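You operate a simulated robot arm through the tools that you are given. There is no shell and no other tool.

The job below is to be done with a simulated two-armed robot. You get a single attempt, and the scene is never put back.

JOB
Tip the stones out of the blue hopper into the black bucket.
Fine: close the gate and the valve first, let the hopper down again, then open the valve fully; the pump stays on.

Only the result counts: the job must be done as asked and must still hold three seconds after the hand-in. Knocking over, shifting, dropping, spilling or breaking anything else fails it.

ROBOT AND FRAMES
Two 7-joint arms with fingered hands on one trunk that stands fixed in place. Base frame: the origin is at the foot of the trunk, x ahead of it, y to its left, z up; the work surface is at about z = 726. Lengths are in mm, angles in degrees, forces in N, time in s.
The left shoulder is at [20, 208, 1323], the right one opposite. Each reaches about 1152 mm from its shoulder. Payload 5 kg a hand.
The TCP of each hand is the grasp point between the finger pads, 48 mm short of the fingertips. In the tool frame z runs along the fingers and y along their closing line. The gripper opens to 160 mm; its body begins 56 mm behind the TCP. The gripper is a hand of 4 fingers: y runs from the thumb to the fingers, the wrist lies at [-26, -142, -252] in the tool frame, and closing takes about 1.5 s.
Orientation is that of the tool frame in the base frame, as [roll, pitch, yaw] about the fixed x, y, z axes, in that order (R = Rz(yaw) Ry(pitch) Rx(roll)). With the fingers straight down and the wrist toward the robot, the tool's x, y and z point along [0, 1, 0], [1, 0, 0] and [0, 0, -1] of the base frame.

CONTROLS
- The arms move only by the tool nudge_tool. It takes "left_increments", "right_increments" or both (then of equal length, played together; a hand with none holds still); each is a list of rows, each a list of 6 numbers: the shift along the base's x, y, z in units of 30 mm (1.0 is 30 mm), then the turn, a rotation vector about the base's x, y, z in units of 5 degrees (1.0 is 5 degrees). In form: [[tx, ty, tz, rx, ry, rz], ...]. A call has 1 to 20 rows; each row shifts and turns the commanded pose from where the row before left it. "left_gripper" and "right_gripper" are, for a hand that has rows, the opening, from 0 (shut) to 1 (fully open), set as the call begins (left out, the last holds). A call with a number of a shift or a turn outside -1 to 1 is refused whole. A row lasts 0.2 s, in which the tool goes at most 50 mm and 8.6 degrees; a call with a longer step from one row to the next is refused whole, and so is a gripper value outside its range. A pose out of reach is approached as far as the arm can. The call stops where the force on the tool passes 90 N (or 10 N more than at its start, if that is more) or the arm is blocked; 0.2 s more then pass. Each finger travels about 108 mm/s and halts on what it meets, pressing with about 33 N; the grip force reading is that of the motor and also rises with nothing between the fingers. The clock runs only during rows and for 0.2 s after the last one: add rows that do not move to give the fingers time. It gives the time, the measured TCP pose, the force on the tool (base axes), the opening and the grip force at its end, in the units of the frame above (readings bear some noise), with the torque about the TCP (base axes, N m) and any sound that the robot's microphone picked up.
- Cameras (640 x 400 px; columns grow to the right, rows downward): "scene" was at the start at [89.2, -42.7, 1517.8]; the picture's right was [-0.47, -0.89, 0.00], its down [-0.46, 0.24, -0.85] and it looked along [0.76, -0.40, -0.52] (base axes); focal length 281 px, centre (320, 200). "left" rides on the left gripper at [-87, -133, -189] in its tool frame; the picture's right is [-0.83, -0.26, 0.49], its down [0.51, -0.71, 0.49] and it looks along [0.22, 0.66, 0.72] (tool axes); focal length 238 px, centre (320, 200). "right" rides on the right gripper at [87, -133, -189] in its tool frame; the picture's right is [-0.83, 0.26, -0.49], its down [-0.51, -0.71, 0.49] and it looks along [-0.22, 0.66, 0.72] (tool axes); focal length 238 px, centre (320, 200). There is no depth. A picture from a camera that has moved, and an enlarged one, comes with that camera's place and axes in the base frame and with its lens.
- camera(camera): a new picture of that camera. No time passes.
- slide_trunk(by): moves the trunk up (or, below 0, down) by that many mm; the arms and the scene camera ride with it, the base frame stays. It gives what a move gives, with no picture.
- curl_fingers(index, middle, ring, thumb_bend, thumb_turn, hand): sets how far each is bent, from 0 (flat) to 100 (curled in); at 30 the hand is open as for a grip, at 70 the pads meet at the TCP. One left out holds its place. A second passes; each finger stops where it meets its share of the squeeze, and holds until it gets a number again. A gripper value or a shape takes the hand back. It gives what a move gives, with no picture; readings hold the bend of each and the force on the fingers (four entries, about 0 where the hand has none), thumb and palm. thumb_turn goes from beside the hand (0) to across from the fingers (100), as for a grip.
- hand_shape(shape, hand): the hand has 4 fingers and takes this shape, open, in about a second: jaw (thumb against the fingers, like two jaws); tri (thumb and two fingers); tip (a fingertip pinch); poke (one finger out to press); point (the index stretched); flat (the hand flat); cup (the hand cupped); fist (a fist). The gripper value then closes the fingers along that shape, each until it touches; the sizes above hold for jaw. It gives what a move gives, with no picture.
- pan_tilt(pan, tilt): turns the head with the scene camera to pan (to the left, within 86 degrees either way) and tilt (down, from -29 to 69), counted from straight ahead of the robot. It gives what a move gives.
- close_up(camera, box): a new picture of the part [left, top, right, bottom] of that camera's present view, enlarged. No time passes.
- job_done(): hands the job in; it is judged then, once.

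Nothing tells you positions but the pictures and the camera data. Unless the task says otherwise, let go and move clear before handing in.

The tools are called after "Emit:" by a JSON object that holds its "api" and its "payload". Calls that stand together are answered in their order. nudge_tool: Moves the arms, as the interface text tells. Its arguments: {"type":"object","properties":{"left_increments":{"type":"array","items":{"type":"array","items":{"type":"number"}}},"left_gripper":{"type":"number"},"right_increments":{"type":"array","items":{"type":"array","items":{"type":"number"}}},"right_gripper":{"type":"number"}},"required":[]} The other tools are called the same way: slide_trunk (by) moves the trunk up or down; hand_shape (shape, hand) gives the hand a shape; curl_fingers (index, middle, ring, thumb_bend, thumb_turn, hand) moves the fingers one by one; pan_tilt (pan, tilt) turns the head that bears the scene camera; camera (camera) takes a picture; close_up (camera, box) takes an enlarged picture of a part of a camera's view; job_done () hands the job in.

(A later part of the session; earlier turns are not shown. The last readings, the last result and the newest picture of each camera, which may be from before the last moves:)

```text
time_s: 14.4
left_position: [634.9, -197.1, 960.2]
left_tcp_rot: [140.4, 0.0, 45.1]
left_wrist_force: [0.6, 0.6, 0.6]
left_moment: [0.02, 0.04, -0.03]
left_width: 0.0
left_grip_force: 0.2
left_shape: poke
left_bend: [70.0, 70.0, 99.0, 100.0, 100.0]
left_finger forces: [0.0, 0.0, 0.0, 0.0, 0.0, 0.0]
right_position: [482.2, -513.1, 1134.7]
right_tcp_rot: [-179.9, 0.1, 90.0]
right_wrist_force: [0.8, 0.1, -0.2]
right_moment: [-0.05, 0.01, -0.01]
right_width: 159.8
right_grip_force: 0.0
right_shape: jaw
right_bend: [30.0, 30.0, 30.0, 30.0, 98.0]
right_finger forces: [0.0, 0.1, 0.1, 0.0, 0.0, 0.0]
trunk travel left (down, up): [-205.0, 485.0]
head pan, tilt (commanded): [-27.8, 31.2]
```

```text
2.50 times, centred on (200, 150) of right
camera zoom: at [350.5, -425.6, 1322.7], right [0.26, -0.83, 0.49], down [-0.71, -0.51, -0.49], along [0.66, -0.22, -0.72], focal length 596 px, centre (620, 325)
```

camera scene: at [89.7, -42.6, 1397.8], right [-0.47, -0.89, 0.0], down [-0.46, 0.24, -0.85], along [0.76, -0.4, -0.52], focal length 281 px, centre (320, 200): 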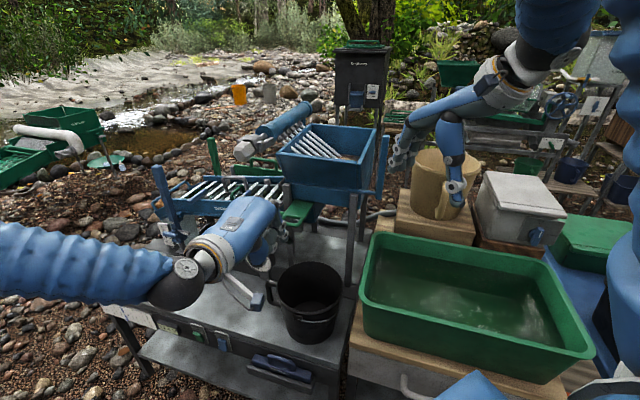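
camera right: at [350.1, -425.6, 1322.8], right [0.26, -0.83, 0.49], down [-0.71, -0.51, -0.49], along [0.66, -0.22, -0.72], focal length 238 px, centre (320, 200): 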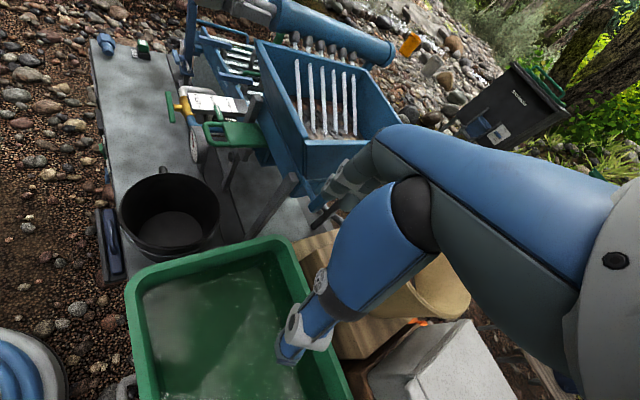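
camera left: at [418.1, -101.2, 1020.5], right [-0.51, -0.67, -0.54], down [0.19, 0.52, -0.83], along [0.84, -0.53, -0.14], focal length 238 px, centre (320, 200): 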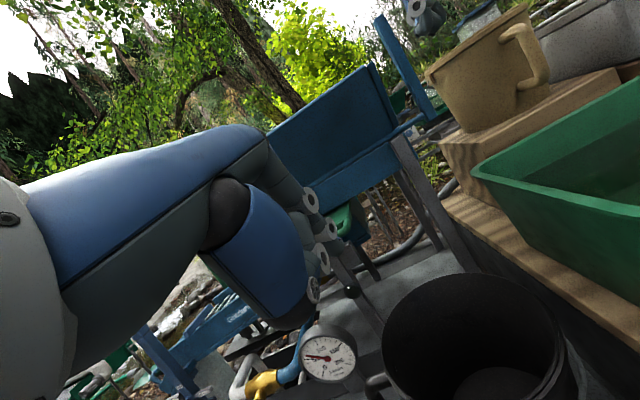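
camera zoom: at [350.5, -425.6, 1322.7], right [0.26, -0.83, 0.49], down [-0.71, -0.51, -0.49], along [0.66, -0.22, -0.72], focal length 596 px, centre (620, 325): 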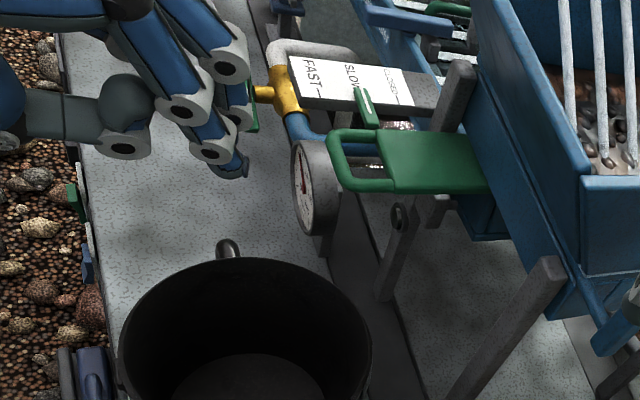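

The right camera shows the index tip about 60 mm in front of the gate bar and well lined up. I'll lower slightly and advance to near contact.

Emit:
{"api": "nudge_tool", "payload": {"left_increments": [[0.28, -0.28, -0.1, 0, 0, 0], [0.28, -0.28, -0.1, 0, 0, 0], [0.28, -0.28, -0.1, 0, 0, 0], [0.28, -0.28, -0.1, 0, 0, 0], [0.2, -0.2, 0, 0, 0, 0]]}}

Emit:
{"api": "close_up", "payload": {"camera": "right", "box": [90, 70, 310, 230]}}

Emit:
{"api": "close_up", "payload": {"camera": "left", "box": [260, 170, 420, 310]}}

```text
time_s: 15.6
left_position: [673.8, -237.7, 945.7]
left_tcp_rot: [140.4, 0.1, 44.9]
left_wrist_force: [0.8, 0.0, 0.5]
left_moment: [0.02, 0.03, -0.03]
left_width: 0.1
left_grip_force: 0.0
left_shape: poke
left_bend: [70.0, 70.0, 99.0, 100.0, 100.0]
left_finger forces: [0.0, 0.0, 0.1, 0.1, 0.0, 0.0]
right_position: [482.1, -513.0, 1134.9]
right_tcp_rot: [179.9, 0.0, 90.1]
right_wrist_force: [-0.8, 0.1, -0.5]
right_moment: [0.04, -0.01, -0.02]
right_width: 159.6
right_grip_force: 0.1
right_shape: jaw
right_bend: [30.0, 30.0, 30.0, 30.0, 98.0]
right_finger forces: [0.1, 0.0, 0.0, 0.0, 0.0, 0.1]
trunk travel left (down, up): [-205.0, 485.0]
head pan, tilt (commanded): [-27.8, 31.2]
```

```text
2.50 times, centred on (200, 150) of right
camera zoom: at [350.0, -426.0, 1322.7], right [0.26, -0.83, 0.49], down [-0.71, -0.51, -0.49], along [0.66, -0.22, -0.72], focal length 596 px, centre (620, 325)
```

zoom: 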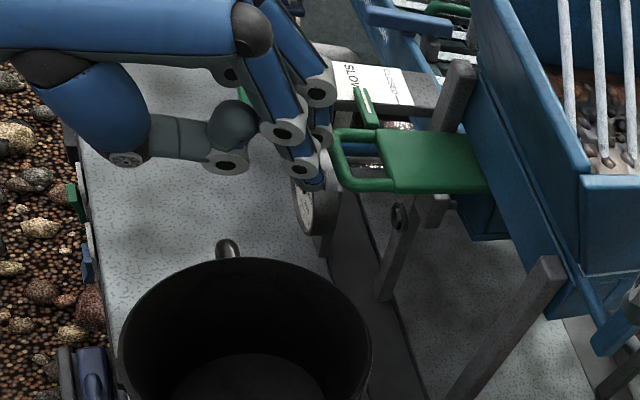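

```text
2.86 times, centred on (340, 240) of left
camera zoom: at [456.9, -141.0, 1007.6], right [-0.51, -0.67, -0.54], down [0.19, 0.52, -0.83], along [0.84, -0.53, -0.14], focal length 681 px, centre (263, 86)
```

zoom: 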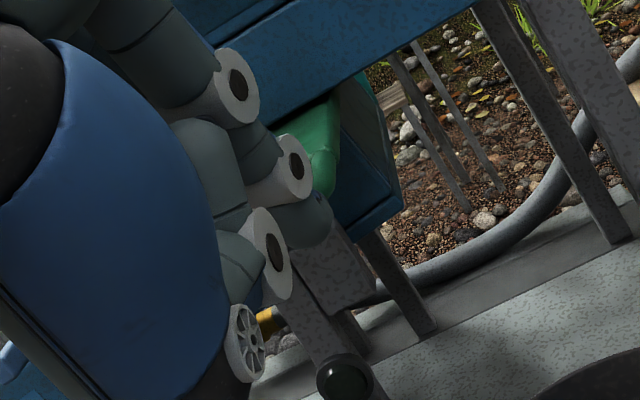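

The tip is nearly touching the gate bar. I'll push it in along the gate direction in small steps and watch the pointer.

Emit:
{"api": "nudge_tool", "payload": {"left_increments": [[0.2, -0.2, 0, 0, 0, 0], [0.2, -0.2, 0, 0, 0, 0], [0.2, -0.2, 0, 0, 0, 0], [0.2, -0.2, 0, 0, 0, 0]]}}

Emit:
{"api": "close_up", "payload": {"camera": "right", "box": [150, 70, 310, 180]}}

```text
time_s: 16.6
left_position: [699.2, -259.7, 948.0]
left_tcp_rot: [140.5, 0.0, 45.1]
left_wrist_force: [-0.8, 0.9, -1.5]
left_moment: [0.06, 0.03, -0.03]
left_width: 0.0
left_grip_force: 0.1
left_shape: poke
left_bend: [70.0, 70.0, 99.0, 100.0, 100.0]
left_finger forces: [1.3, 0.1, 0.0, 0.0, 0.0, 0.0]
right_position: [482.4, -511.8, 1134.3]
right_tcp_rot: [-179.9, 0.0, 90.0]
right_wrist_force: [0.3, -0.1, -0.3]
right_moment: [0.02, 0.02, 0.01]
right_width: 159.6
right_grip_force: 0.1
right_shape: jaw
right_bend: [30.0, 30.0, 30.0, 30.0, 98.0]
right_finger forces: [0.1, 0.0, 0.0, 0.0, 0.0, 0.1]
trunk travel left (down, up): [-205.0, 485.0]
head pan, tilt (commanded): [-27.8, 31.2]
```

```text
3.64 times, centred on (230, 125) of right
camera zoom: at [350.1, -425.8, 1322.7], right [0.26, -0.83, 0.49], down [-0.71, -0.51, -0.49], along [0.66, -0.22, -0.72], focal length 867 px, centre (647, 473)
```

zoom: 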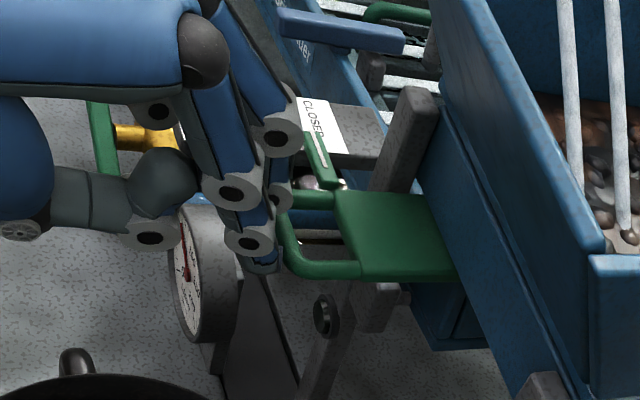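

The gate is sliding and the pointer has moved nearly to CLOSED. I'll continue gently.

Emit:
{"api": "nudge_tool", "payload": {"left_increments": [[0.15, -0.15, 0, 0, 0, 0], [0.15, -0.15, 0, 0, 0, 0]]}}

Emit:
{"api": "close_up", "payload": {"camera": "right", "box": [190, 80, 270, 140]}}

Emit:
{"api": "close_up", "payload": {"camera": "scene", "box": [200, 180, 330, 280]}}

```text
time_s: 17.2
left_position: [706.5, -267.7, 948.8]
left_tcp_rot: [140.4, 0.1, 45.1]
left_wrist_force: [-7.9, 7.0, 0.7]
left_moment: [0.21, 0.2, -0.07]
left_width: 0.1
left_grip_force: 0.1
left_shape: poke
left_bend: [70.0, 70.0, 99.0, 100.0, 100.0]
left_finger forces: [7.5, 2.4, 0.0, 0.0, 0.1, 0.0]
right_position: [482.0, -512.4, 1135.0]
right_tcp_rot: [179.9, -0.1, 90.0]
right_wrist_force: [-0.5, 0.2, 0.3]
right_moment: [-0.01, -0.02, 0.0]
right_width: 159.7
right_grip_force: 0.0
right_shape: jaw
right_bend: [30.0, 30.0, 30.0, 30.0, 98.0]
right_finger forces: [0.0, 0.1, 0.0, 0.0, 0.0, 0.0]
trunk travel left (down, up): [-205.0, 485.0]
head pan, tilt (commanded): [-27.8, 31.2]
```

```text
6.67 times, centred on (230, 110) of right
camera zoom: at [349.3, -424.7, 1323.3], right [0.26, -0.83, 0.49], down [-0.71, -0.51, -0.49], along [0.66, -0.22, -0.72], focal length 1589 px, centre (920, 800)
```

zoom: 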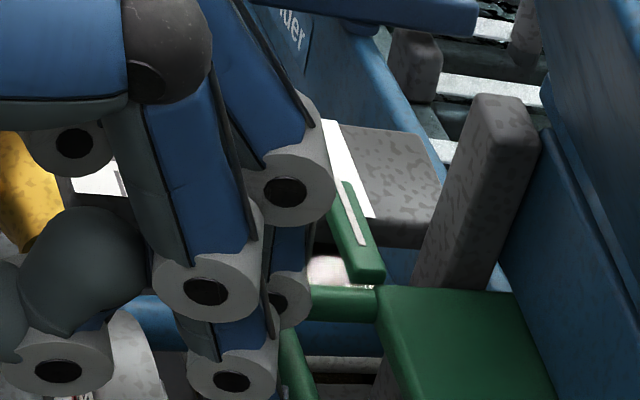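

```text
4.00 times, centred on (265, 230) of scene
camera zoom: at [88.3, -41.8, 1397.9], right [-0.47, -0.89, 0.0], down [-0.46, 0.24, -0.86], along [0.76, -0.4, -0.52], focal length 1123 px, centre (540, 80)
```

zoom: 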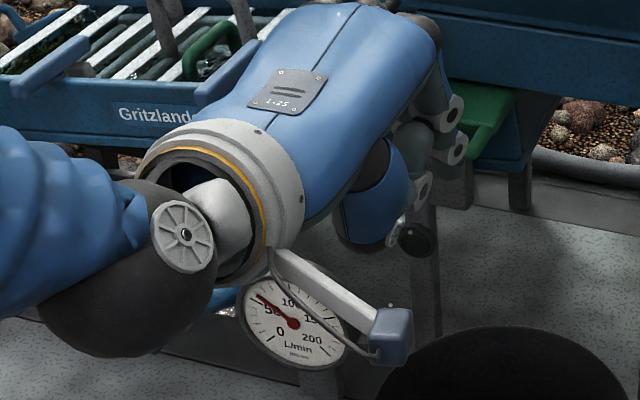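

Resistance rose to about 10 N with the pointer at the CLOSED end of the scale. I'll press a little further to confirm the stop.

Emit:
{"api": "nudge_tool", "payload": {"left_increments": [[0.1, -0.1, 0, 0, 0, 0], [0.1, -0.1, 0, 0, 0, 0]]}}

Emit:
{"api": "close_up", "payload": {"camera": "right", "box": [190, 80, 270, 140]}}

```text
time_s: 17.8
left_position: [708.8, -270.6, 949.6]
left_tcp_rot: [140.4, 0.0, 44.9]
left_wrist_force: [-39.7, 40.6, 14.6]
left_moment: [1.04, 0.86, 0.34]
left_width: 0.0
left_grip_force: 0.0
left_shape: poke
left_bend: [70.0, 70.0, 99.0, 100.0, 100.0]
left_finger forces: [29.9, 26.7, 0.0, 0.0, 0.1, 0.0]
right_position: [479.5, -510.3, 1137.7]
right_tcp_rot: [179.8, 0.1, 90.0]
right_wrist_force: [-0.6, 0.5, -0.1]
right_moment: [0.0, -0.01, -0.05]
right_width: 159.5
right_grip_force: 0.1
right_shape: jaw
right_bend: [30.0, 30.0, 30.0, 30.0, 98.0]
right_finger forces: [0.1, 0.0, 0.0, 0.0, 0.1, 0.0]
trunk travel left (down, up): [-205.0, 485.0]
head pan, tilt (commanded): [-27.8, 31.2]
```

```text
6.67 times, centred on (230, 110) of right
camera zoom: at [346.0, -422.3, 1325.3], right [0.26, -0.83, 0.49], down [-0.71, -0.51, -0.49], along [0.66, -0.22, -0.72], focal length 1589 px, centre (920, 800)
```

zoom: 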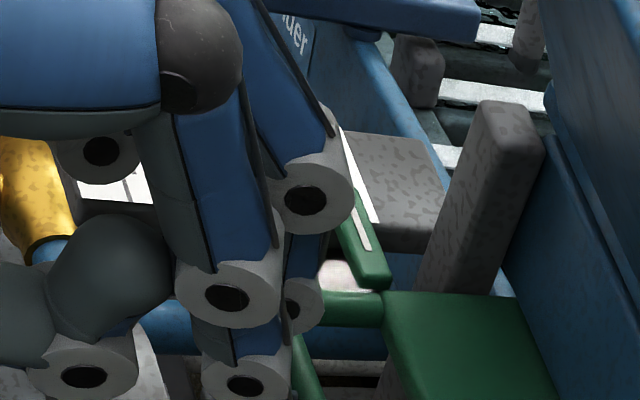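

The force jumped to 57 N, so the gate is against its closed stop. I'll back off and check the pointer.

Emit:
{"api": "nudge_tool", "payload": {"left_increments": [[-0.3, 0.3, 0, 0, 0, 0], [-0.7, 0.7, 0, 0, 0, 0], [-0.7, 0.7, 0, 0, 0, 0], [-0.7, 0.7, 0, 0, 0, 0]]}}

Emit:
{"api": "close_up", "payload": {"camera": "right", "box": [150, 70, 310, 180]}}

Emit:
{"api": "close_up", "payload": {"camera": "scene", "box": [180, 180, 330, 290]}}

```text
time_s: 18.8
left_position: [639.5, -201.5, 950.5]
left_tcp_rot: [140.2, 0.0, 45.0]
left_wrist_force: [0.7, 0.8, 0.4]
left_moment: [0.01, 0.02, 0.0]
left_width: 0.0
left_grip_force: 0.2
left_shape: poke
left_bend: [70.0, 70.0, 99.0, 100.0, 100.0]
left_finger forces: [0.0, 0.0, 0.0, 0.0, 0.0, 0.0]
right_position: [481.6, -512.7, 1135.1]
right_tcp_rot: [180.0, 0.0, 89.9]
right_wrist_force: [-0.2, -0.4, 0.8]
right_moment: [0.01, -0.03, 0.05]
right_width: 159.6
right_grip_force: 0.0
right_shape: jaw
right_bend: [30.0, 30.0, 30.0, 30.0, 98.0]
right_finger forces: [0.0, 0.0, 0.0, 0.1, 0.1, 0.0]
trunk travel left (down, up): [-205.0, 485.0]
head pan, tilt (commanded): [-27.8, 31.2]
```

```text
3.64 times, centred on (230, 125) of right
camera zoom: at [349.2, -425.7, 1323.2], right [0.26, -0.83, 0.49], down [-0.71, -0.51, -0.49], along [0.66, -0.22, -0.72], focal length 867 px, centre (647, 473)
```

zoom: 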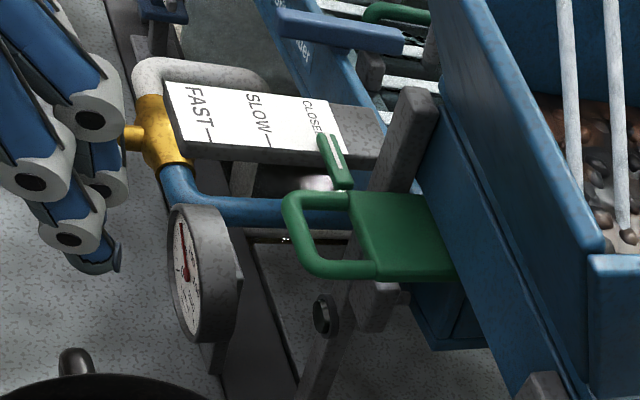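

```text
3.64 times, centred on (255, 235) of scene
camera zoom: at [88.5, -42.5, 1397.9], right [-0.47, -0.88, 0.0], down [-0.46, 0.24, -0.86], along [0.76, -0.4, -0.52], focal length 1021 px, centre (556, 73)
```

zoom: 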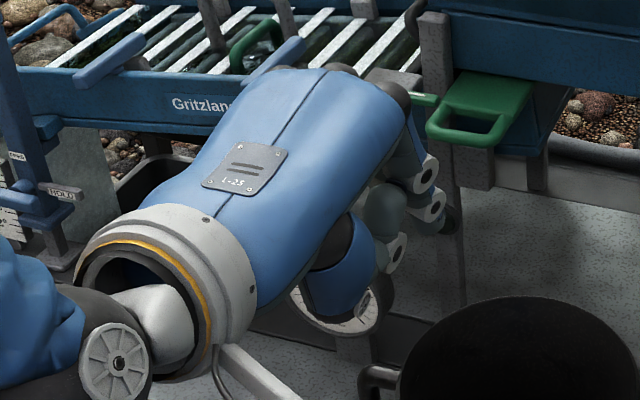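

The gate pointer is now on the CLOSED line. Next is the valve: I'll curl all but the left index finger and swing it over to the T-handle.

Emit:
{"api": "curl_fingers", "payload": {"hand": "left", "middle": 100, "ring": 100}}

Emit:
{"api": "nudge_tool", "payload": {"left_increments": [[-0.6, 0.6, 0, 0, 0, 0], [0.69, 0.69, 0, 0.7, 0.7, 0], [0.69, 0.69, 0, 0.7, 0.7, 0], [0.69, 0.69, 0, 0.7, 0.7, 0], [0.69, 0.69, 0, 0.7, 0.7, 0], [0.69, 0.69, -0.2, 0, 0, 0], [0.69, 0.69, -0.4, 0, 0, 0], [0.69, 0.69, -0.6, 0, 0, 0], [0.69, 0.69, -0.6, 0, 0, 0], [0.69, 0.69, -0.7, 0, 0, 0]]}}

Emit:
{"api": "camera", "payload": {"camera": "scene"}}

Emit:
{"api": "camera", "payload": {"camera": "left"}}

Emit:
{"api": "camera", "payload": {"camera": "right"}}

```text
time_s: 19.8
left_position: [640.7, -202.2, 949.9]
left_tcp_rot: [140.4, 0.1, 45.0]
left_wrist_force: [0.3, 0.0, -0.6]
left_moment: [0.01, 0.02, 0.02]
left_width: 55.7
left_grip_force: 0.1
left_shape: fingers
left_bend: [70.0, 100.0, 100.0, 100.0, 100.0]
left_finger forces: [0.0, 0.1, 0.0, 0.0, 0.0, 0.0]
right_position: [482.6, -513.3, 1133.3]
right_tcp_rot: [180.0, 0.0, 89.9]
right_wrist_force: [-0.5, 0.3, -0.1]
right_moment: [0.01, 0.0, -0.01]
right_width: 159.5
right_grip_force: 0.1
right_shape: jaw
right_bend: [30.0, 30.0, 30.0, 30.0, 98.0]
right_finger forces: [0.1, 0.1, 0.0, 0.1, 0.0, 0.0]
trunk travel left (down, up): [-205.0, 485.0]
head pan, tilt (commanded): [-27.8, 31.2]
```

```text
time_s: 22.0
left_position: [808.6, 3.9, 872.9]
left_tcp_rot: [160.3, 0.2, 45.1]
left_wrist_force: [-0.2, -0.3, 0.0]
left_moment: [0.09, 0.06, 0.0]
left_width: 55.9
left_grip_force: 0.1
left_shape: fingers
left_bend: [70.0, 100.0, 100.0, 100.0, 100.0]
left_finger forces: [0.0, 0.0, 0.0, 0.1, 0.0, 0.1]
right_position: [484.6, -510.0, 1134.3]
right_tcp_rot: [-179.9, 0.1, 90.1]
right_wrist_force: [0.0, 1.7, -0.3]
right_moment: [-0.13, 0.13, -0.02]
right_width: 159.7
right_grip_force: 0.0
right_shape: jaw
right_bend: [30.0, 30.0, 30.0, 30.0, 98.0]
right_finger forces: [0.0, 0.1, 0.0, 0.1, 0.0, 0.0]
trunk travel left (down, up): [-205.0, 485.0]
head pan, tilt (commanded): [-27.8, 31.2]
```

```text
taken
camera scene: at [90.5, -41.0, 1397.7], right [-0.47, -0.89, 0.0], down [-0.46, 0.24, -0.85], along [0.76, -0.4, -0.52], focal length 281 px, centre (320, 200)
```

scene: 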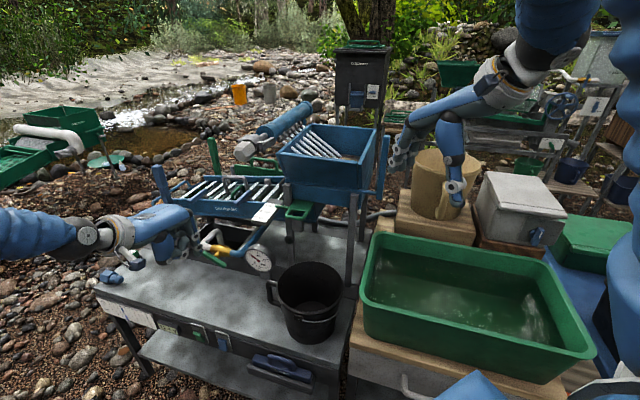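

```text
taken
camera left: at [616.0, 77.0, 1005.9], right [-0.65, -0.54, -0.54], down [0.0, 0.71, -0.7], along [0.76, -0.46, -0.46], focal length 238 px, centre (320, 200)
```

left: 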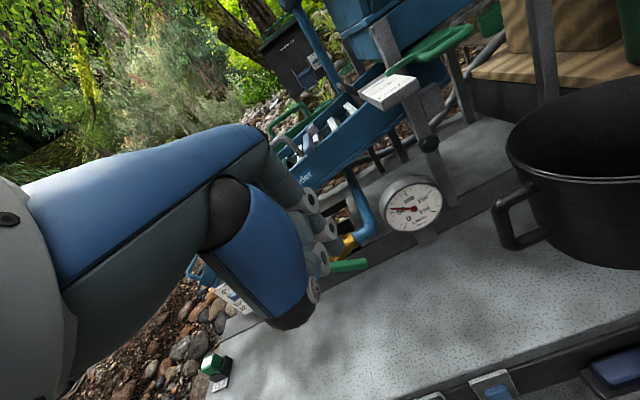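

```text
taken
camera right: at [351.4, -423.9, 1322.9], right [0.26, -0.83, 0.49], down [-0.71, -0.51, -0.49], along [0.65, -0.22, -0.72], focal length 238 px, centre (320, 200)
```

right: 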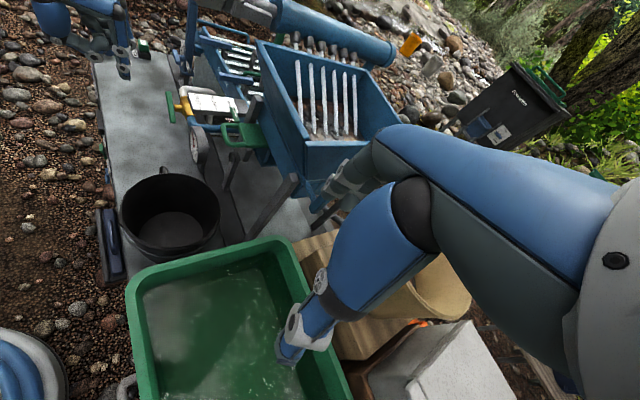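

The index finger is now left of and above the valve handle. I'll check where its tip really is.

Emit:
{"api": "close_up", "payload": {"camera": "scene", "box": [130, 190, 290, 290]}}

Emit:
{"api": "close_up", "payload": {"camera": "right", "box": [20, 0, 220, 130]}}

Emit:
{"api": "close_up", "payload": {"camera": "left", "box": [260, 160, 460, 300]}}

```text
4.00 times, centred on (210, 240) of scene
camera zoom: at [90.5, -41.0, 1397.7], right [-0.47, -0.89, 0.0], down [-0.46, 0.24, -0.85], along [0.76, -0.4, -0.52], focal length 1123 px, centre (760, 40)
```

zoom: 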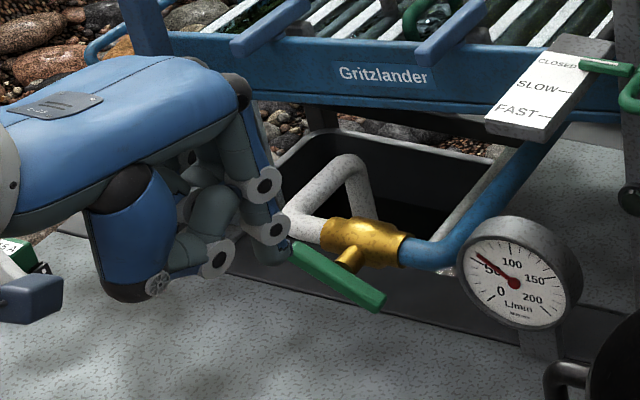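

```text
3.08 times, centred on (120, 65) of right
camera zoom: at [351.4, -423.9, 1322.9], right [0.26, -0.83, 0.49], down [-0.71, -0.51, -0.49], along [0.65, -0.22, -0.72], focal length 733 px, centre (935, 615)
```

zoom: 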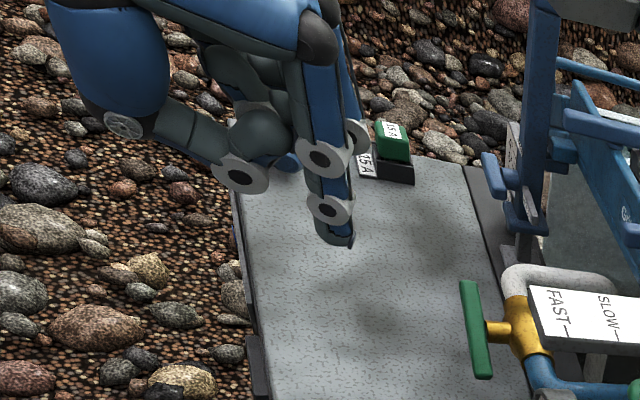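

```text
2.86 times, centred on (360, 230) of left
camera zoom: at [616.0, 77.0, 1005.9], right [-0.65, -0.54, -0.54], down [0.0, 0.71, -0.7], along [0.76, -0.46, -0.46], focal length 681 px, centre (206, 114)
```

zoom: 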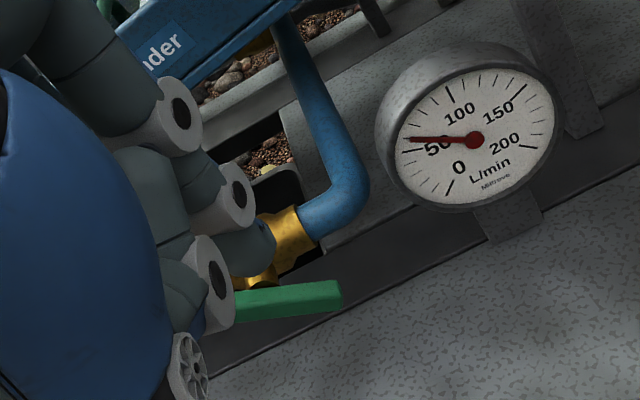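

The index tip is at about (820,-14,824), and the T-handle's low right end is near (887,-86,689). The gauge reads about 55 L/min. I'll bring the tip just above that right end.

Emit:
{"api": "nudge_tool", "payload": {"left_increments": [[0.49, -0.43, -0.6, 0, 0, 0], [0.49, -0.43, -0.6, 0, 0, 0], [0.49, -0.43, -0.6, 0, 0, 0], [0.49, -0.43, -0.6, 0, 0, 0], [0.49, -0.43, -0.6, 0, 0, 0]]}}

Emit:
{"api": "close_up", "payload": {"camera": "scene", "box": [150, 200, 290, 290]}}

Emit:
{"api": "close_up", "payload": {"camera": "right", "box": [80, 50, 240, 150]}}

Emit:
{"api": "close_up", "payload": {"camera": "left", "box": [260, 160, 460, 300]}}

```text
time_s: 23.2
left_position: [883.5, -62.3, 783.3]
left_tcp_rot: [160.3, 0.1, 45.0]
left_wrist_force: [0.6, 0.2, -0.7]
left_moment: [-0.06, 0.1, -0.04]
left_width: 55.9
left_grip_force: 0.0
left_shape: fingers
left_bend: [70.0, 100.0, 100.0, 100.0, 100.0]
left_finger forces: [0.0, 0.0, 0.0, 0.1, 0.0, 0.0]
right_position: [482.8, -513.2, 1134.1]
right_tcp_rot: [-179.8, -0.1, 90.1]
right_wrist_force: [0.8, 0.3, -0.7]
right_moment: [0.06, 0.06, 0.0]
right_width: 159.6
right_grip_force: 0.0
right_shape: jaw
right_bend: [30.0, 30.0, 30.0, 30.0, 98.0]
right_finger forces: [0.1, 0.0, 0.1, 0.0, 0.0, 0.0]
trunk travel left (down, up): [-205.0, 485.0]
head pan, tilt (commanded): [-27.8, 31.2]
```

```text
4.44 times, centred on (220, 245) of scene
camera zoom: at [90.2, -43.0, 1397.7], right [-0.47, -0.89, 0.0], down [-0.46, 0.24, -0.85], along [0.76, -0.4, -0.52], focal length 1248 px, centre (764, 0)
```

zoom: 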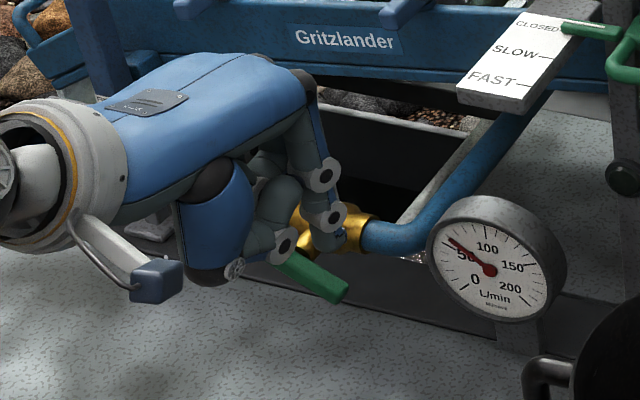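

```text
4.00 times, centred on (160, 100) of right
camera zoom: at [351.1, -425.9, 1322.3], right [0.26, -0.83, 0.49], down [-0.71, -0.51, -0.49], along [0.66, -0.22, -0.72], focal length 953 px, centre (960, 600)
```

zoom: 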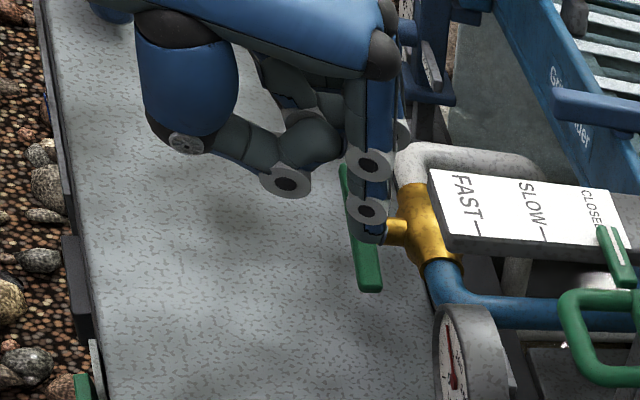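

```text
2.86 times, centred on (360, 230) of left
camera zoom: at [689.9, 8.8, 916.2], right [-0.65, -0.54, -0.54], down [0.0, 0.71, -0.7], along [0.76, -0.45, -0.46], focal length 681 px, centre (206, 114)
```

zoom: 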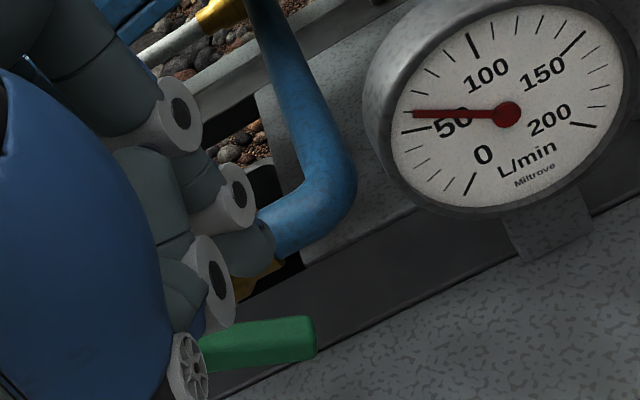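

Triangulating, the tip is at (900,-82,726), right above the handle's right end at (891,-86,685). I'll press straight down gently and check the flow gauge.

Emit:
{"api": "nudge_tool", "payload": {"left_increments": [[0, 0, -0.4, 0, 0, 0], [0, 0, -0.4, 0, 0, 0], [0, 0, -0.3, 0, 0, 0], [0, 0, -0.2, 0, 0, 0]]}}

Emit:
{"api": "close_up", "payload": {"camera": "scene", "box": [150, 200, 290, 290]}}

Emit:
{"api": "close_up", "payload": {"camera": "left", "box": [260, 160, 460, 300]}}

```text
time_s: 24.2
left_position: [882.0, -63.4, 744.5]
left_tcp_rot: [160.2, 0.0, 45.1]
left_wrist_force: [0.8, 0.2, 0.7]
left_moment: [0.03, 0.01, -0.05]
left_width: 55.5
left_grip_force: 0.1
left_shape: fingers
left_bend: [70.0, 100.0, 100.0, 100.0, 100.0]
left_finger forces: [0.1, 0.0, 0.1, 0.0, 0.0, 0.0]
right_position: [482.8, -512.1, 1133.9]
right_tcp_rot: [180.0, -0.1, 90.1]
right_wrist_force: [-0.1, 0.4, 0.3]
right_moment: [0.01, 0.01, -0.02]
right_width: 159.3
right_grip_force: 0.1
right_shape: jaw
right_bend: [30.0, 30.0, 30.0, 30.0, 98.0]
right_finger forces: [0.0, 0.0, 0.0, 0.0, 0.0, 0.0]
trunk travel left (down, up): [-205.0, 485.0]
head pan, tilt (commanded): [-27.8, 31.2]
```

```text
4.44 times, centred on (220, 245) of scene
camera zoom: at [89.4, -42.5, 1397.8], right [-0.47, -0.89, 0.0], down [-0.46, 0.24, -0.85], along [0.76, -0.4, -0.52], focal length 1248 px, centre (764, 0)
```

zoom: 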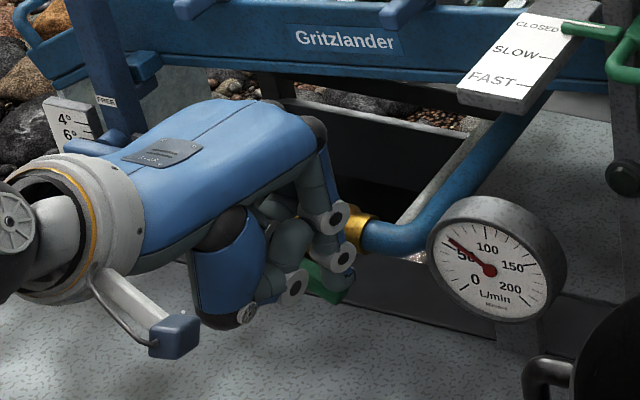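

```text
2.86 times, centred on (360, 230) of left
camera zoom: at [688.2, 9.4, 876.8], right [-0.65, -0.54, -0.54], down [0.0, 0.71, -0.7], along [0.76, -0.46, -0.46], focal length 681 px, centre (206, 114)
```

zoom: 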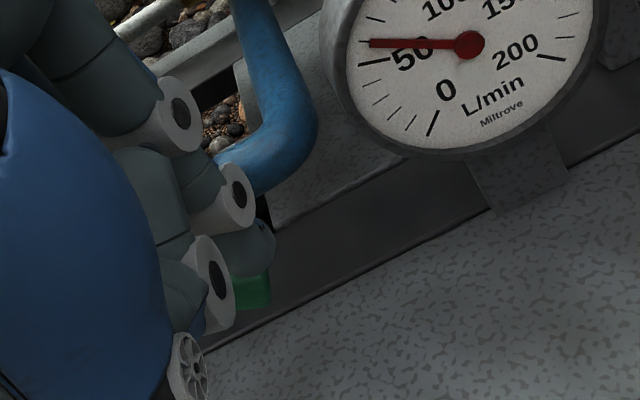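

No contact yet, so I'll check the side view to see how the tip sits against the bar.

Emit:
{"api": "close_up", "payload": {"camera": "right", "box": [100, 50, 220, 130]}}

Emit:
{"api": "close_up", "payload": {"camera": "scene", "box": [200, 235, 250, 275]}}

```text
5.00 times, centred on (160, 90) of right
camera zoom: at [350.2, -425.5, 1322.8], right [0.26, -0.83, 0.49], down [-0.71, -0.51, -0.49], along [0.66, -0.22, -0.72], focal length 1192 px, centre (1120, 750)
```

zoom: 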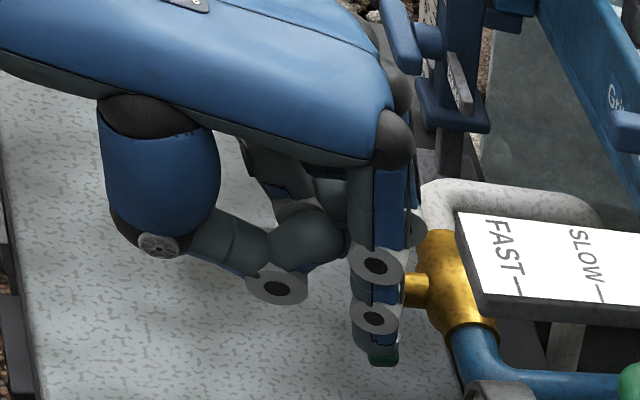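

```text
10.00 times, centred on (225, 255) of scene
camera zoom: at [89.4, -42.5, 1397.8], right [-0.47, -0.89, 0.0], down [-0.46, 0.24, -0.85], along [0.76, -0.4, -0.52], focal length 2808 px, centre (1270, -350)
```

zoom: 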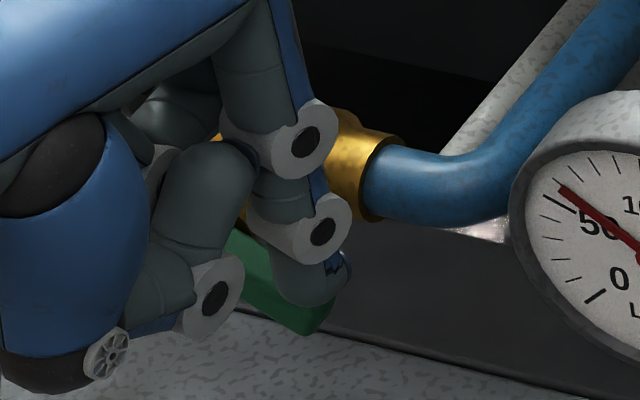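

The fingertip sits right over the bar's end and is about to touch. I'll keep pressing down in small steps.

Emit:
{"api": "nudge_tool", "payload": {"left_increments": [[0, 0, -0.2, 0, 0, 0], [0, 0, -0.2, 0, 0, 0]]}}

Emit:
{"api": "close_up", "payload": {"camera": "scene", "box": [200, 235, 280, 285]}}

```text
time_s: 24.8
left_position: [883.5, -65.5, 732.2]
left_tcp_rot: [160.2, 0.0, 45.1]
left_wrist_force: [0.3, 0.6, 0.6]
left_moment: [0.02, 0.01, -0.05]
left_width: 55.8
left_grip_force: 0.1
left_shape: fingers
left_bend: [70.0, 100.0, 100.0, 100.0, 100.0]
left_finger forces: [0.1, 0.0, 0.0, 0.1, 0.0, 0.0]
right_position: [482.8, -512.2, 1135.1]
right_tcp_rot: [180.0, 0.0, 90.0]
right_wrist_force: [-0.2, 0.1, 0.5]
right_moment: [0.0, -0.01, 0.01]
right_width: 159.6
right_grip_force: 0.0
right_shape: jaw
right_bend: [30.0, 30.0, 30.0, 30.0, 98.0]
right_finger forces: [0.0, 0.1, 0.1, 0.0, 0.1, 0.0]
trunk travel left (down, up): [-205.0, 485.0]
head pan, tilt (commanded): [-27.8, 31.2]
```

```text
8.00 times, centred on (240, 260) of scene
camera zoom: at [89.3, -42.7, 1397.8], right [-0.47, -0.89, 0.0], down [-0.46, 0.24, -0.85], along [0.76, -0.4, -0.52], focal length 2246 px, centre (960, -280)
```

zoom: 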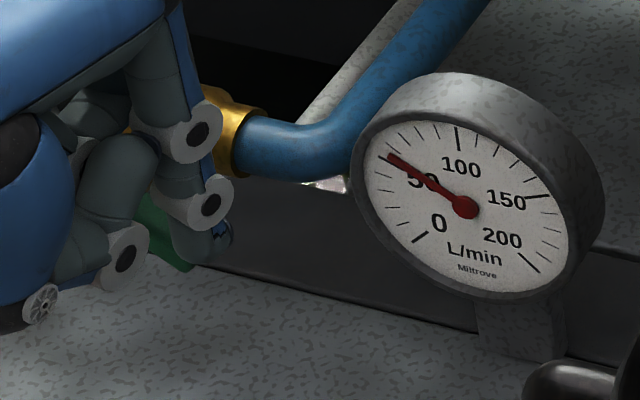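

Still no contact. I need a better side view, so I'll look again from the right and left cameras.

Emit:
{"api": "close_up", "payload": {"camera": "right", "box": [120, 70, 210, 130]}}

Emit:
{"api": "close_up", "payload": {"camera": "left", "box": [270, 200, 410, 290]}}

Emit:
{"api": "close_up", "payload": {"camera": "scene", "box": [200, 235, 240, 270]}}

```text
6.67 times, centred on (165, 100) of right
camera zoom: at [350.1, -425.7, 1322.8], right [0.26, -0.83, 0.49], down [-0.71, -0.51, -0.49], along [0.66, -0.22, -0.72], focal length 1589 px, centre (1353, 867)
```

zoom: 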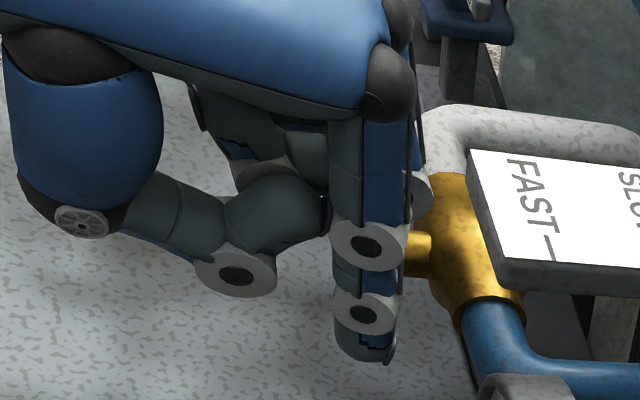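

```text
4.44 times, centred on (340, 245) of left
camera zoom: at [689.4, 7.5, 864.0], right [-0.65, -0.54, -0.54], down [0.0, 0.71, -0.7], along [0.76, -0.46, -0.46], focal length 1059 px, centre (231, 0)
```

zoom: 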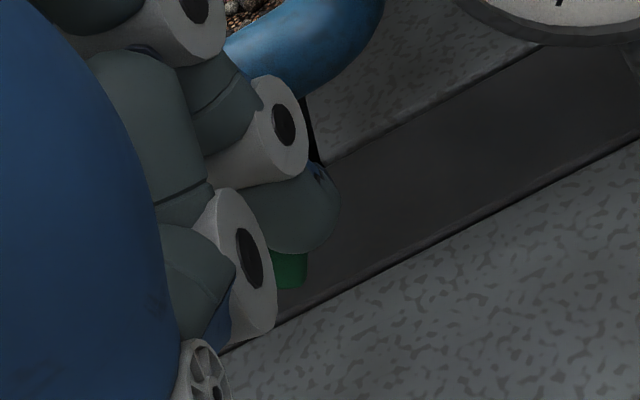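

```text
11.43 times, centred on (220, 252) of scene
camera zoom: at [89.3, -42.7, 1397.8], right [-0.47, -0.89, 0.0], down [-0.46, 0.24, -0.85], along [0.76, -0.4, -0.52], focal length 3209 px, centre (1463, -400)
```

zoom: 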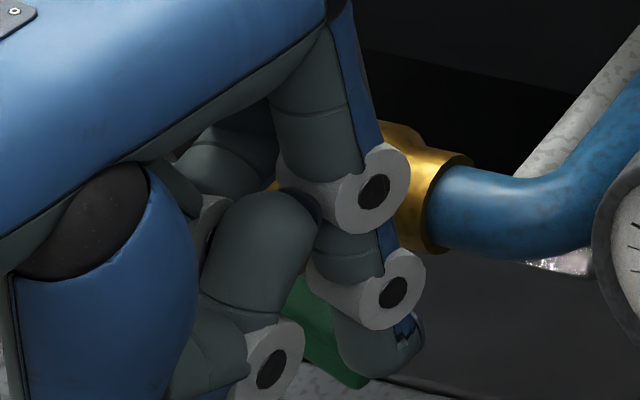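

In both views the tip coincides with the bar's end, but there is no force yet. I'll go down a bit more and compare.

Emit:
{"api": "nudge_tool", "payload": {"left_increments": [[0, 0, -0.2, 0, 0, 0], [0, 0, -0.2, 0, 0, 0]]}}

Emit:
{"api": "close_up", "payload": {"camera": "scene", "box": [200, 235, 270, 280]}}

Emit:
{"api": "close_up", "payload": {"camera": "right", "box": [120, 70, 210, 130]}}

```text
time_s: 25.4
left_position: [882.5, -62.5, 720.0]
left_tcp_rot: [160.2, 0.1, 45.1]
left_wrist_force: [-0.5, 0.2, 1.5]
left_moment: [0.01, -0.02, -0.01]
left_width: 55.6
left_grip_force: 0.2
left_shape: fingers
left_bend: [70.0, 100.0, 100.0, 100.0, 100.0]
left_finger forces: [0.6, 0.0, 0.4, 0.1, 0.1, 0.0]
right_position: [481.9, -512.2, 1133.4]
right_tcp_rot: [180.0, 0.0, 90.1]
right_wrist_force: [0.2, 0.4, -0.4]
right_moment: [0.0, -0.02, -0.02]
right_width: 159.6
right_grip_force: 0.1
right_shape: jaw
right_bend: [30.0, 30.0, 30.0, 30.0, 98.0]
right_finger forces: [0.0, 0.0, 0.0, 0.0, 0.0, 0.0]
trunk travel left (down, up): [-205.0, 485.0]
head pan, tilt (commanded): [-27.8, 31.2]
```

```text
8.89 times, centred on (235, 258) of scene
camera zoom: at [89.1, -42.6, 1397.8], right [-0.47, -0.89, 0.0], down [-0.46, 0.24, -0.86], along [0.76, -0.4, -0.52], focal length 2496 px, centre (1076, -311)
```

zoom: 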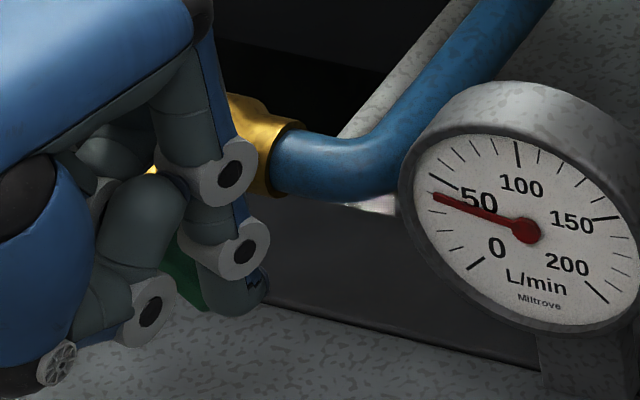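

```text
6.67 times, centred on (165, 100) of right
camera zoom: at [349.9, -425.6, 1322.9], right [0.26, -0.83, 0.49], down [-0.71, -0.51, -0.49], along [0.66, -0.22, -0.72], focal length 1589 px, centre (1353, 867)
```

zoom: 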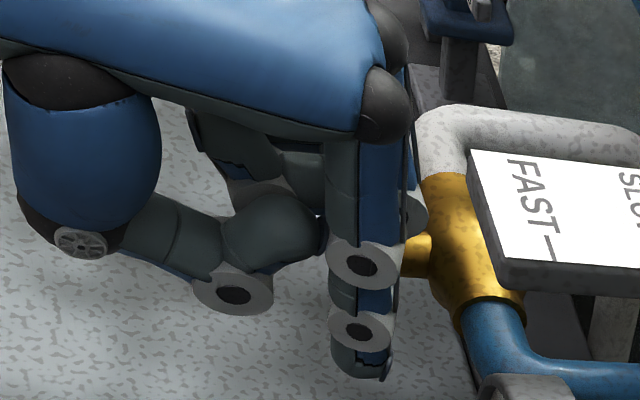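

The gauge dropped to about 43 L/min, so pressing the right end down closes the valve, as expected. I'll continue downward, drifting towards the stem as the bar turns.

Emit:
{"api": "nudge_tool", "payload": {"left_increments": [[0.05, 0.05, -0.2, 0, 0, 0], [0.07, 0.07, -0.2, 0, 0, 0]]}}

Emit:
{"api": "close_up", "payload": {"camera": "scene", "box": [200, 235, 270, 280]}}

Emit:
{"api": "close_up", "payload": {"camera": "left", "box": [260, 180, 400, 280]}}

```text
time_s: 26.0
left_position: [883.5, -66.4, 717.3]
left_tcp_rot: [159.7, 0.0, 44.8]
left_wrist_force: [-19.7, -9.3, 41.7]
left_moment: [0.43, -0.87, -0.21]
left_width: 54.5
left_grip_force: 22.0
left_shape: fingers
left_bend: [70.0, 100.0, 100.0, 100.0, 100.0]
left_finger forces: [20.9, 0.1, 23.7, 0.1, 0.0, 0.0]
right_position: [478.2, -514.4, 1136.6]
right_tcp_rot: [179.8, 0.0, 90.0]
right_wrist_force: [0.4, 0.0, -0.5]
right_moment: [-0.02, 0.04, 0.0]
right_width: 159.4
right_grip_force: 0.1
right_shape: jaw
right_bend: [30.0, 30.0, 30.0, 30.0, 98.0]
right_finger forces: [0.0, 0.0, 0.1, 0.0, 0.0, 0.0]
trunk travel left (down, up): [-205.0, 485.0]
head pan, tilt (commanded): [-27.8, 31.2]
```

```text
8.89 times, centred on (235, 258) of scene
camera zoom: at [84.2, -43.2, 1398.6], right [-0.47, -0.88, 0.0], down [-0.46, 0.24, -0.86], along [0.76, -0.4, -0.52], focal length 2496 px, centre (1076, -311)
```

zoom: 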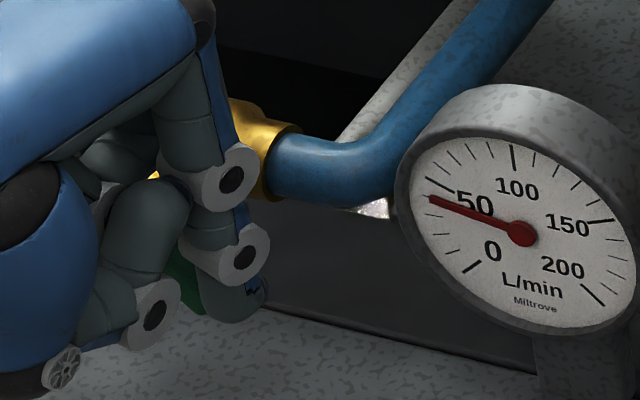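

```text
4.00 times, centred on (330, 230) of left
camera zoom: at [690.7, 7.9, 847.6], right [-0.64, -0.54, -0.55], down [0.01, 0.71, -0.71], along [0.77, -0.46, -0.45], focal length 953 px, centre (280, 80)
```

zoom: 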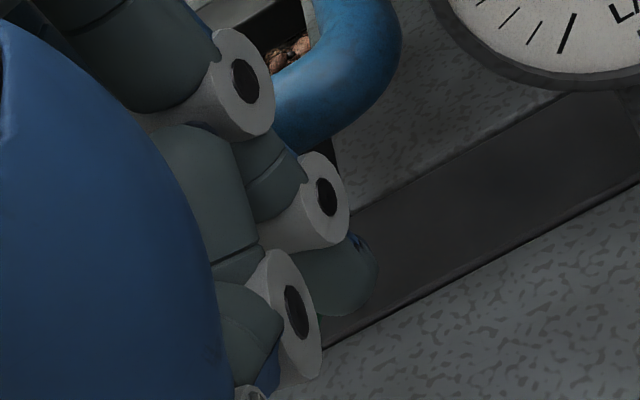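

The curled ring finger is now pressing on the bar's rising left end and blocking it. I'll ease up, then roll the hand clockwise about the stem so the index carries the bar round.

Emit:
{"api": "nudge_tool", "payload": {"left_increments": [[0, 0, 0.3, 0, 0, 0], [0, 0, -0.07, 0.7, -0.7, 0], [0, 0, -0.07, 0.7, -0.7, 0], [0, 0, -0.07, 0.7, -0.7, 0], [0, 0, -0.07, 0.7, -0.7, 0]]}}

Emit:
{"api": "close_up", "payload": {"camera": "scene", "box": [190, 220, 280, 280]}}

Emit:
{"api": "close_up", "payload": {"camera": "right", "box": [100, 50, 220, 130]}}

```text
time_s: 27.2
left_position: [882.6, -63.2, 708.6]
left_tcp_rot: [160.2, -19.7, 44.8]
left_wrist_force: [-31.2, -25.1, 8.4]
left_moment: [0.22, 0.07, -0.6]
left_width: 56.2
left_grip_force: 19.4
left_shape: fingers
left_bend: [70.0, 100.0, 100.0, 100.0, 100.0]
left_finger forces: [20.9, 0.0, 18.1, 0.0, 0.0, 0.0]
right_position: [480.7, -513.7, 1134.4]
right_tcp_rot: [179.9, -0.1, 90.0]
right_wrist_force: [0.0, -0.6, -0.1]
right_moment: [0.04, -0.02, 0.0]
right_width: 159.5
right_grip_force: 0.0
right_shape: jaw
right_bend: [30.0, 30.0, 30.0, 30.0, 98.0]
right_finger forces: [0.1, 0.1, 0.0, 0.0, 0.0, 0.0]
trunk travel left (down, up): [-205.0, 485.0]
head pan, tilt (commanded): [-27.8, 31.2]
```

```text
6.67 times, centred on (235, 250) of scene
camera zoom: at [86.7, -44.5, 1397.8], right [-0.47, -0.89, 0.0], down [-0.46, 0.24, -0.86], along [0.76, -0.4, -0.52], focal length 1872 px, centre (887, -133)
```

zoom: 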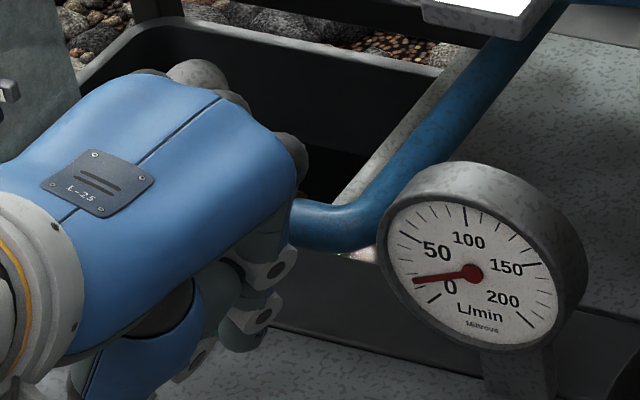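

```text
5.00 times, centred on (160, 90) of right
camera zoom: at [347.6, -427.4, 1322.8], right [0.26, -0.84, 0.49], down [-0.71, -0.51, -0.49], along [0.66, -0.22, -0.72], focal length 1192 px, centre (1120, 750)
```

zoom: 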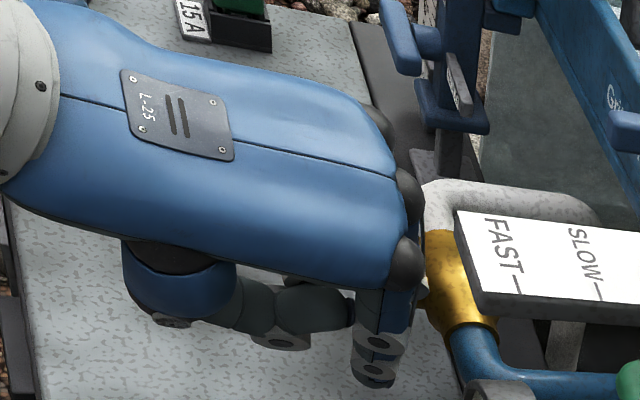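

The gauge fell to about 15 L/min. The hand is being pushed sideways at 40 N, so I'll relieve it slightly to the right and continue rolling.

Emit:
{"api": "nudge_tool", "payload": {"left_increments": [[-0.12, -0.12, 0, 0, 0, 0], [-0.03, -0.03, -0.07, 0.7, -0.7, 0], [-0.03, -0.03, -0.07, 0.7, -0.7, 0]]}}

Emit:
{"api": "close_up", "payload": {"camera": "scene", "box": [190, 220, 280, 280]}}

```text
time_s: 28.0
left_position: [881.8, -64.0, 705.5]
left_tcp_rot: [160.2, -29.7, 45.1]
left_wrist_force: [-10.7, -7.2, -5.5]
left_moment: [0.01, 0.29, -0.23]
left_width: 56.7
left_grip_force: 6.6
left_shape: fingers
left_bend: [70.0, 100.0, 100.0, 100.0, 100.0]
left_finger forces: [9.8, 0.0, 3.9, 0.0, 0.0, 0.0]
right_position: [482.3, -512.2, 1133.4]
right_tcp_rot: [-180.0, -0.1, 90.0]
right_wrist_force: [-0.2, -1.2, 0.1]
right_moment: [0.04, -0.04, 0.01]
right_width: 159.5
right_grip_force: 0.2
right_shape: jaw
right_bend: [30.0, 30.0, 30.0, 30.0, 98.0]
right_finger forces: [0.0, 0.0, 0.0, 0.0, 0.0, 0.0]
trunk travel left (down, up): [-205.0, 485.0]
head pan, tilt (commanded): [-27.8, 31.2]
```

```text
6.67 times, centred on (235, 250) of scene
camera zoom: at [89.6, -43.1, 1397.7], right [-0.46, -0.89, 0.0], down [-0.46, 0.24, -0.85], along [0.76, -0.4, -0.52], focal length 1872 px, centre (887, -133)
```

zoom: 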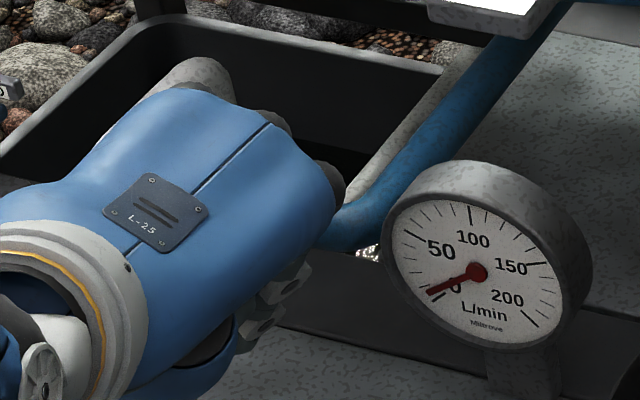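

The needle is now just above 0. I'll roll a little further to reach the fully closed stop.

Emit:
{"api": "nudge_tool", "payload": {"left_increments": [[-0.03, -0.03, -0.07, 0.7, -0.7, 0], [-0.03, -0.03, -0.07, 0.7, -0.7, 0]]}}

Emit:
{"api": "close_up", "payload": {"camera": "scene", "box": [190, 220, 280, 280]}}

Emit:
{"api": "close_up", "payload": {"camera": "right", "box": [100, 50, 260, 150]}}

```text
time_s: 28.6
left_position: [880.5, -64.7, 701.4]
left_tcp_rot: [160.0, -39.8, 45.2]
left_wrist_force: [0.2, -0.2, -0.1]
left_moment: [-0.01, 0.05, -0.02]
left_width: 55.8
left_grip_force: 0.1
left_shape: fingers
left_bend: [70.0, 100.0, 100.0, 100.0, 100.0]
left_finger forces: [0.5, 0.0, 0.1, 0.0, 0.0, 0.0]
right_position: [482.1, -513.1, 1133.6]
right_tcp_rot: [179.9, 0.0, 90.0]
right_wrist_force: [0.6, 0.5, -0.5]
right_moment: [0.03, -0.03, 0.01]
right_width: 159.3
right_grip_force: 0.1
right_shape: jaw
right_bend: [30.0, 30.0, 30.0, 30.0, 98.0]
right_finger forces: [0.0, 0.0, 0.0, 0.0, 0.0, 0.0]
trunk travel left (down, up): [-205.0, 485.0]
head pan, tilt (commanded): [-27.8, 31.2]
```

```text
6.67 times, centred on (235, 250) of scene
camera zoom: at [89.7, -42.5, 1397.8], right [-0.46, -0.89, 0.0], down [-0.46, 0.24, -0.85], along [0.76, -0.4, -0.52], focal length 1872 px, centre (887, -133)
```

zoom: 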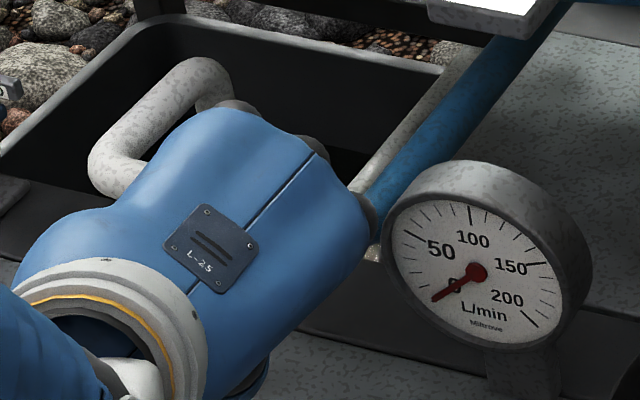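

```text
4.00 times, centred on (180, 100) of right
camera zoom: at [350.2, -425.8, 1322.7], right [0.26, -0.83, 0.49], down [-0.71, -0.51, -0.49], along [0.66, -0.22, -0.72], focal length 953 px, centre (880, 600)
```

zoom: 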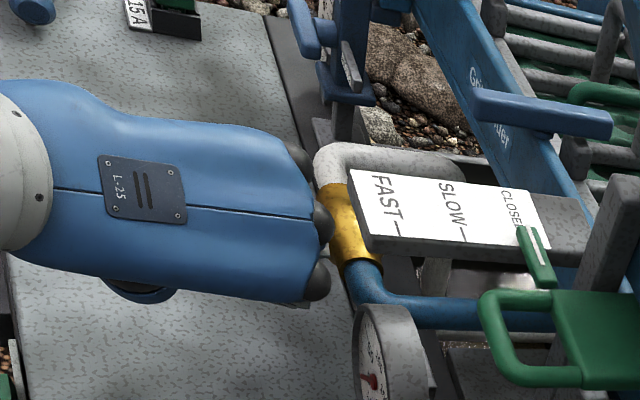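

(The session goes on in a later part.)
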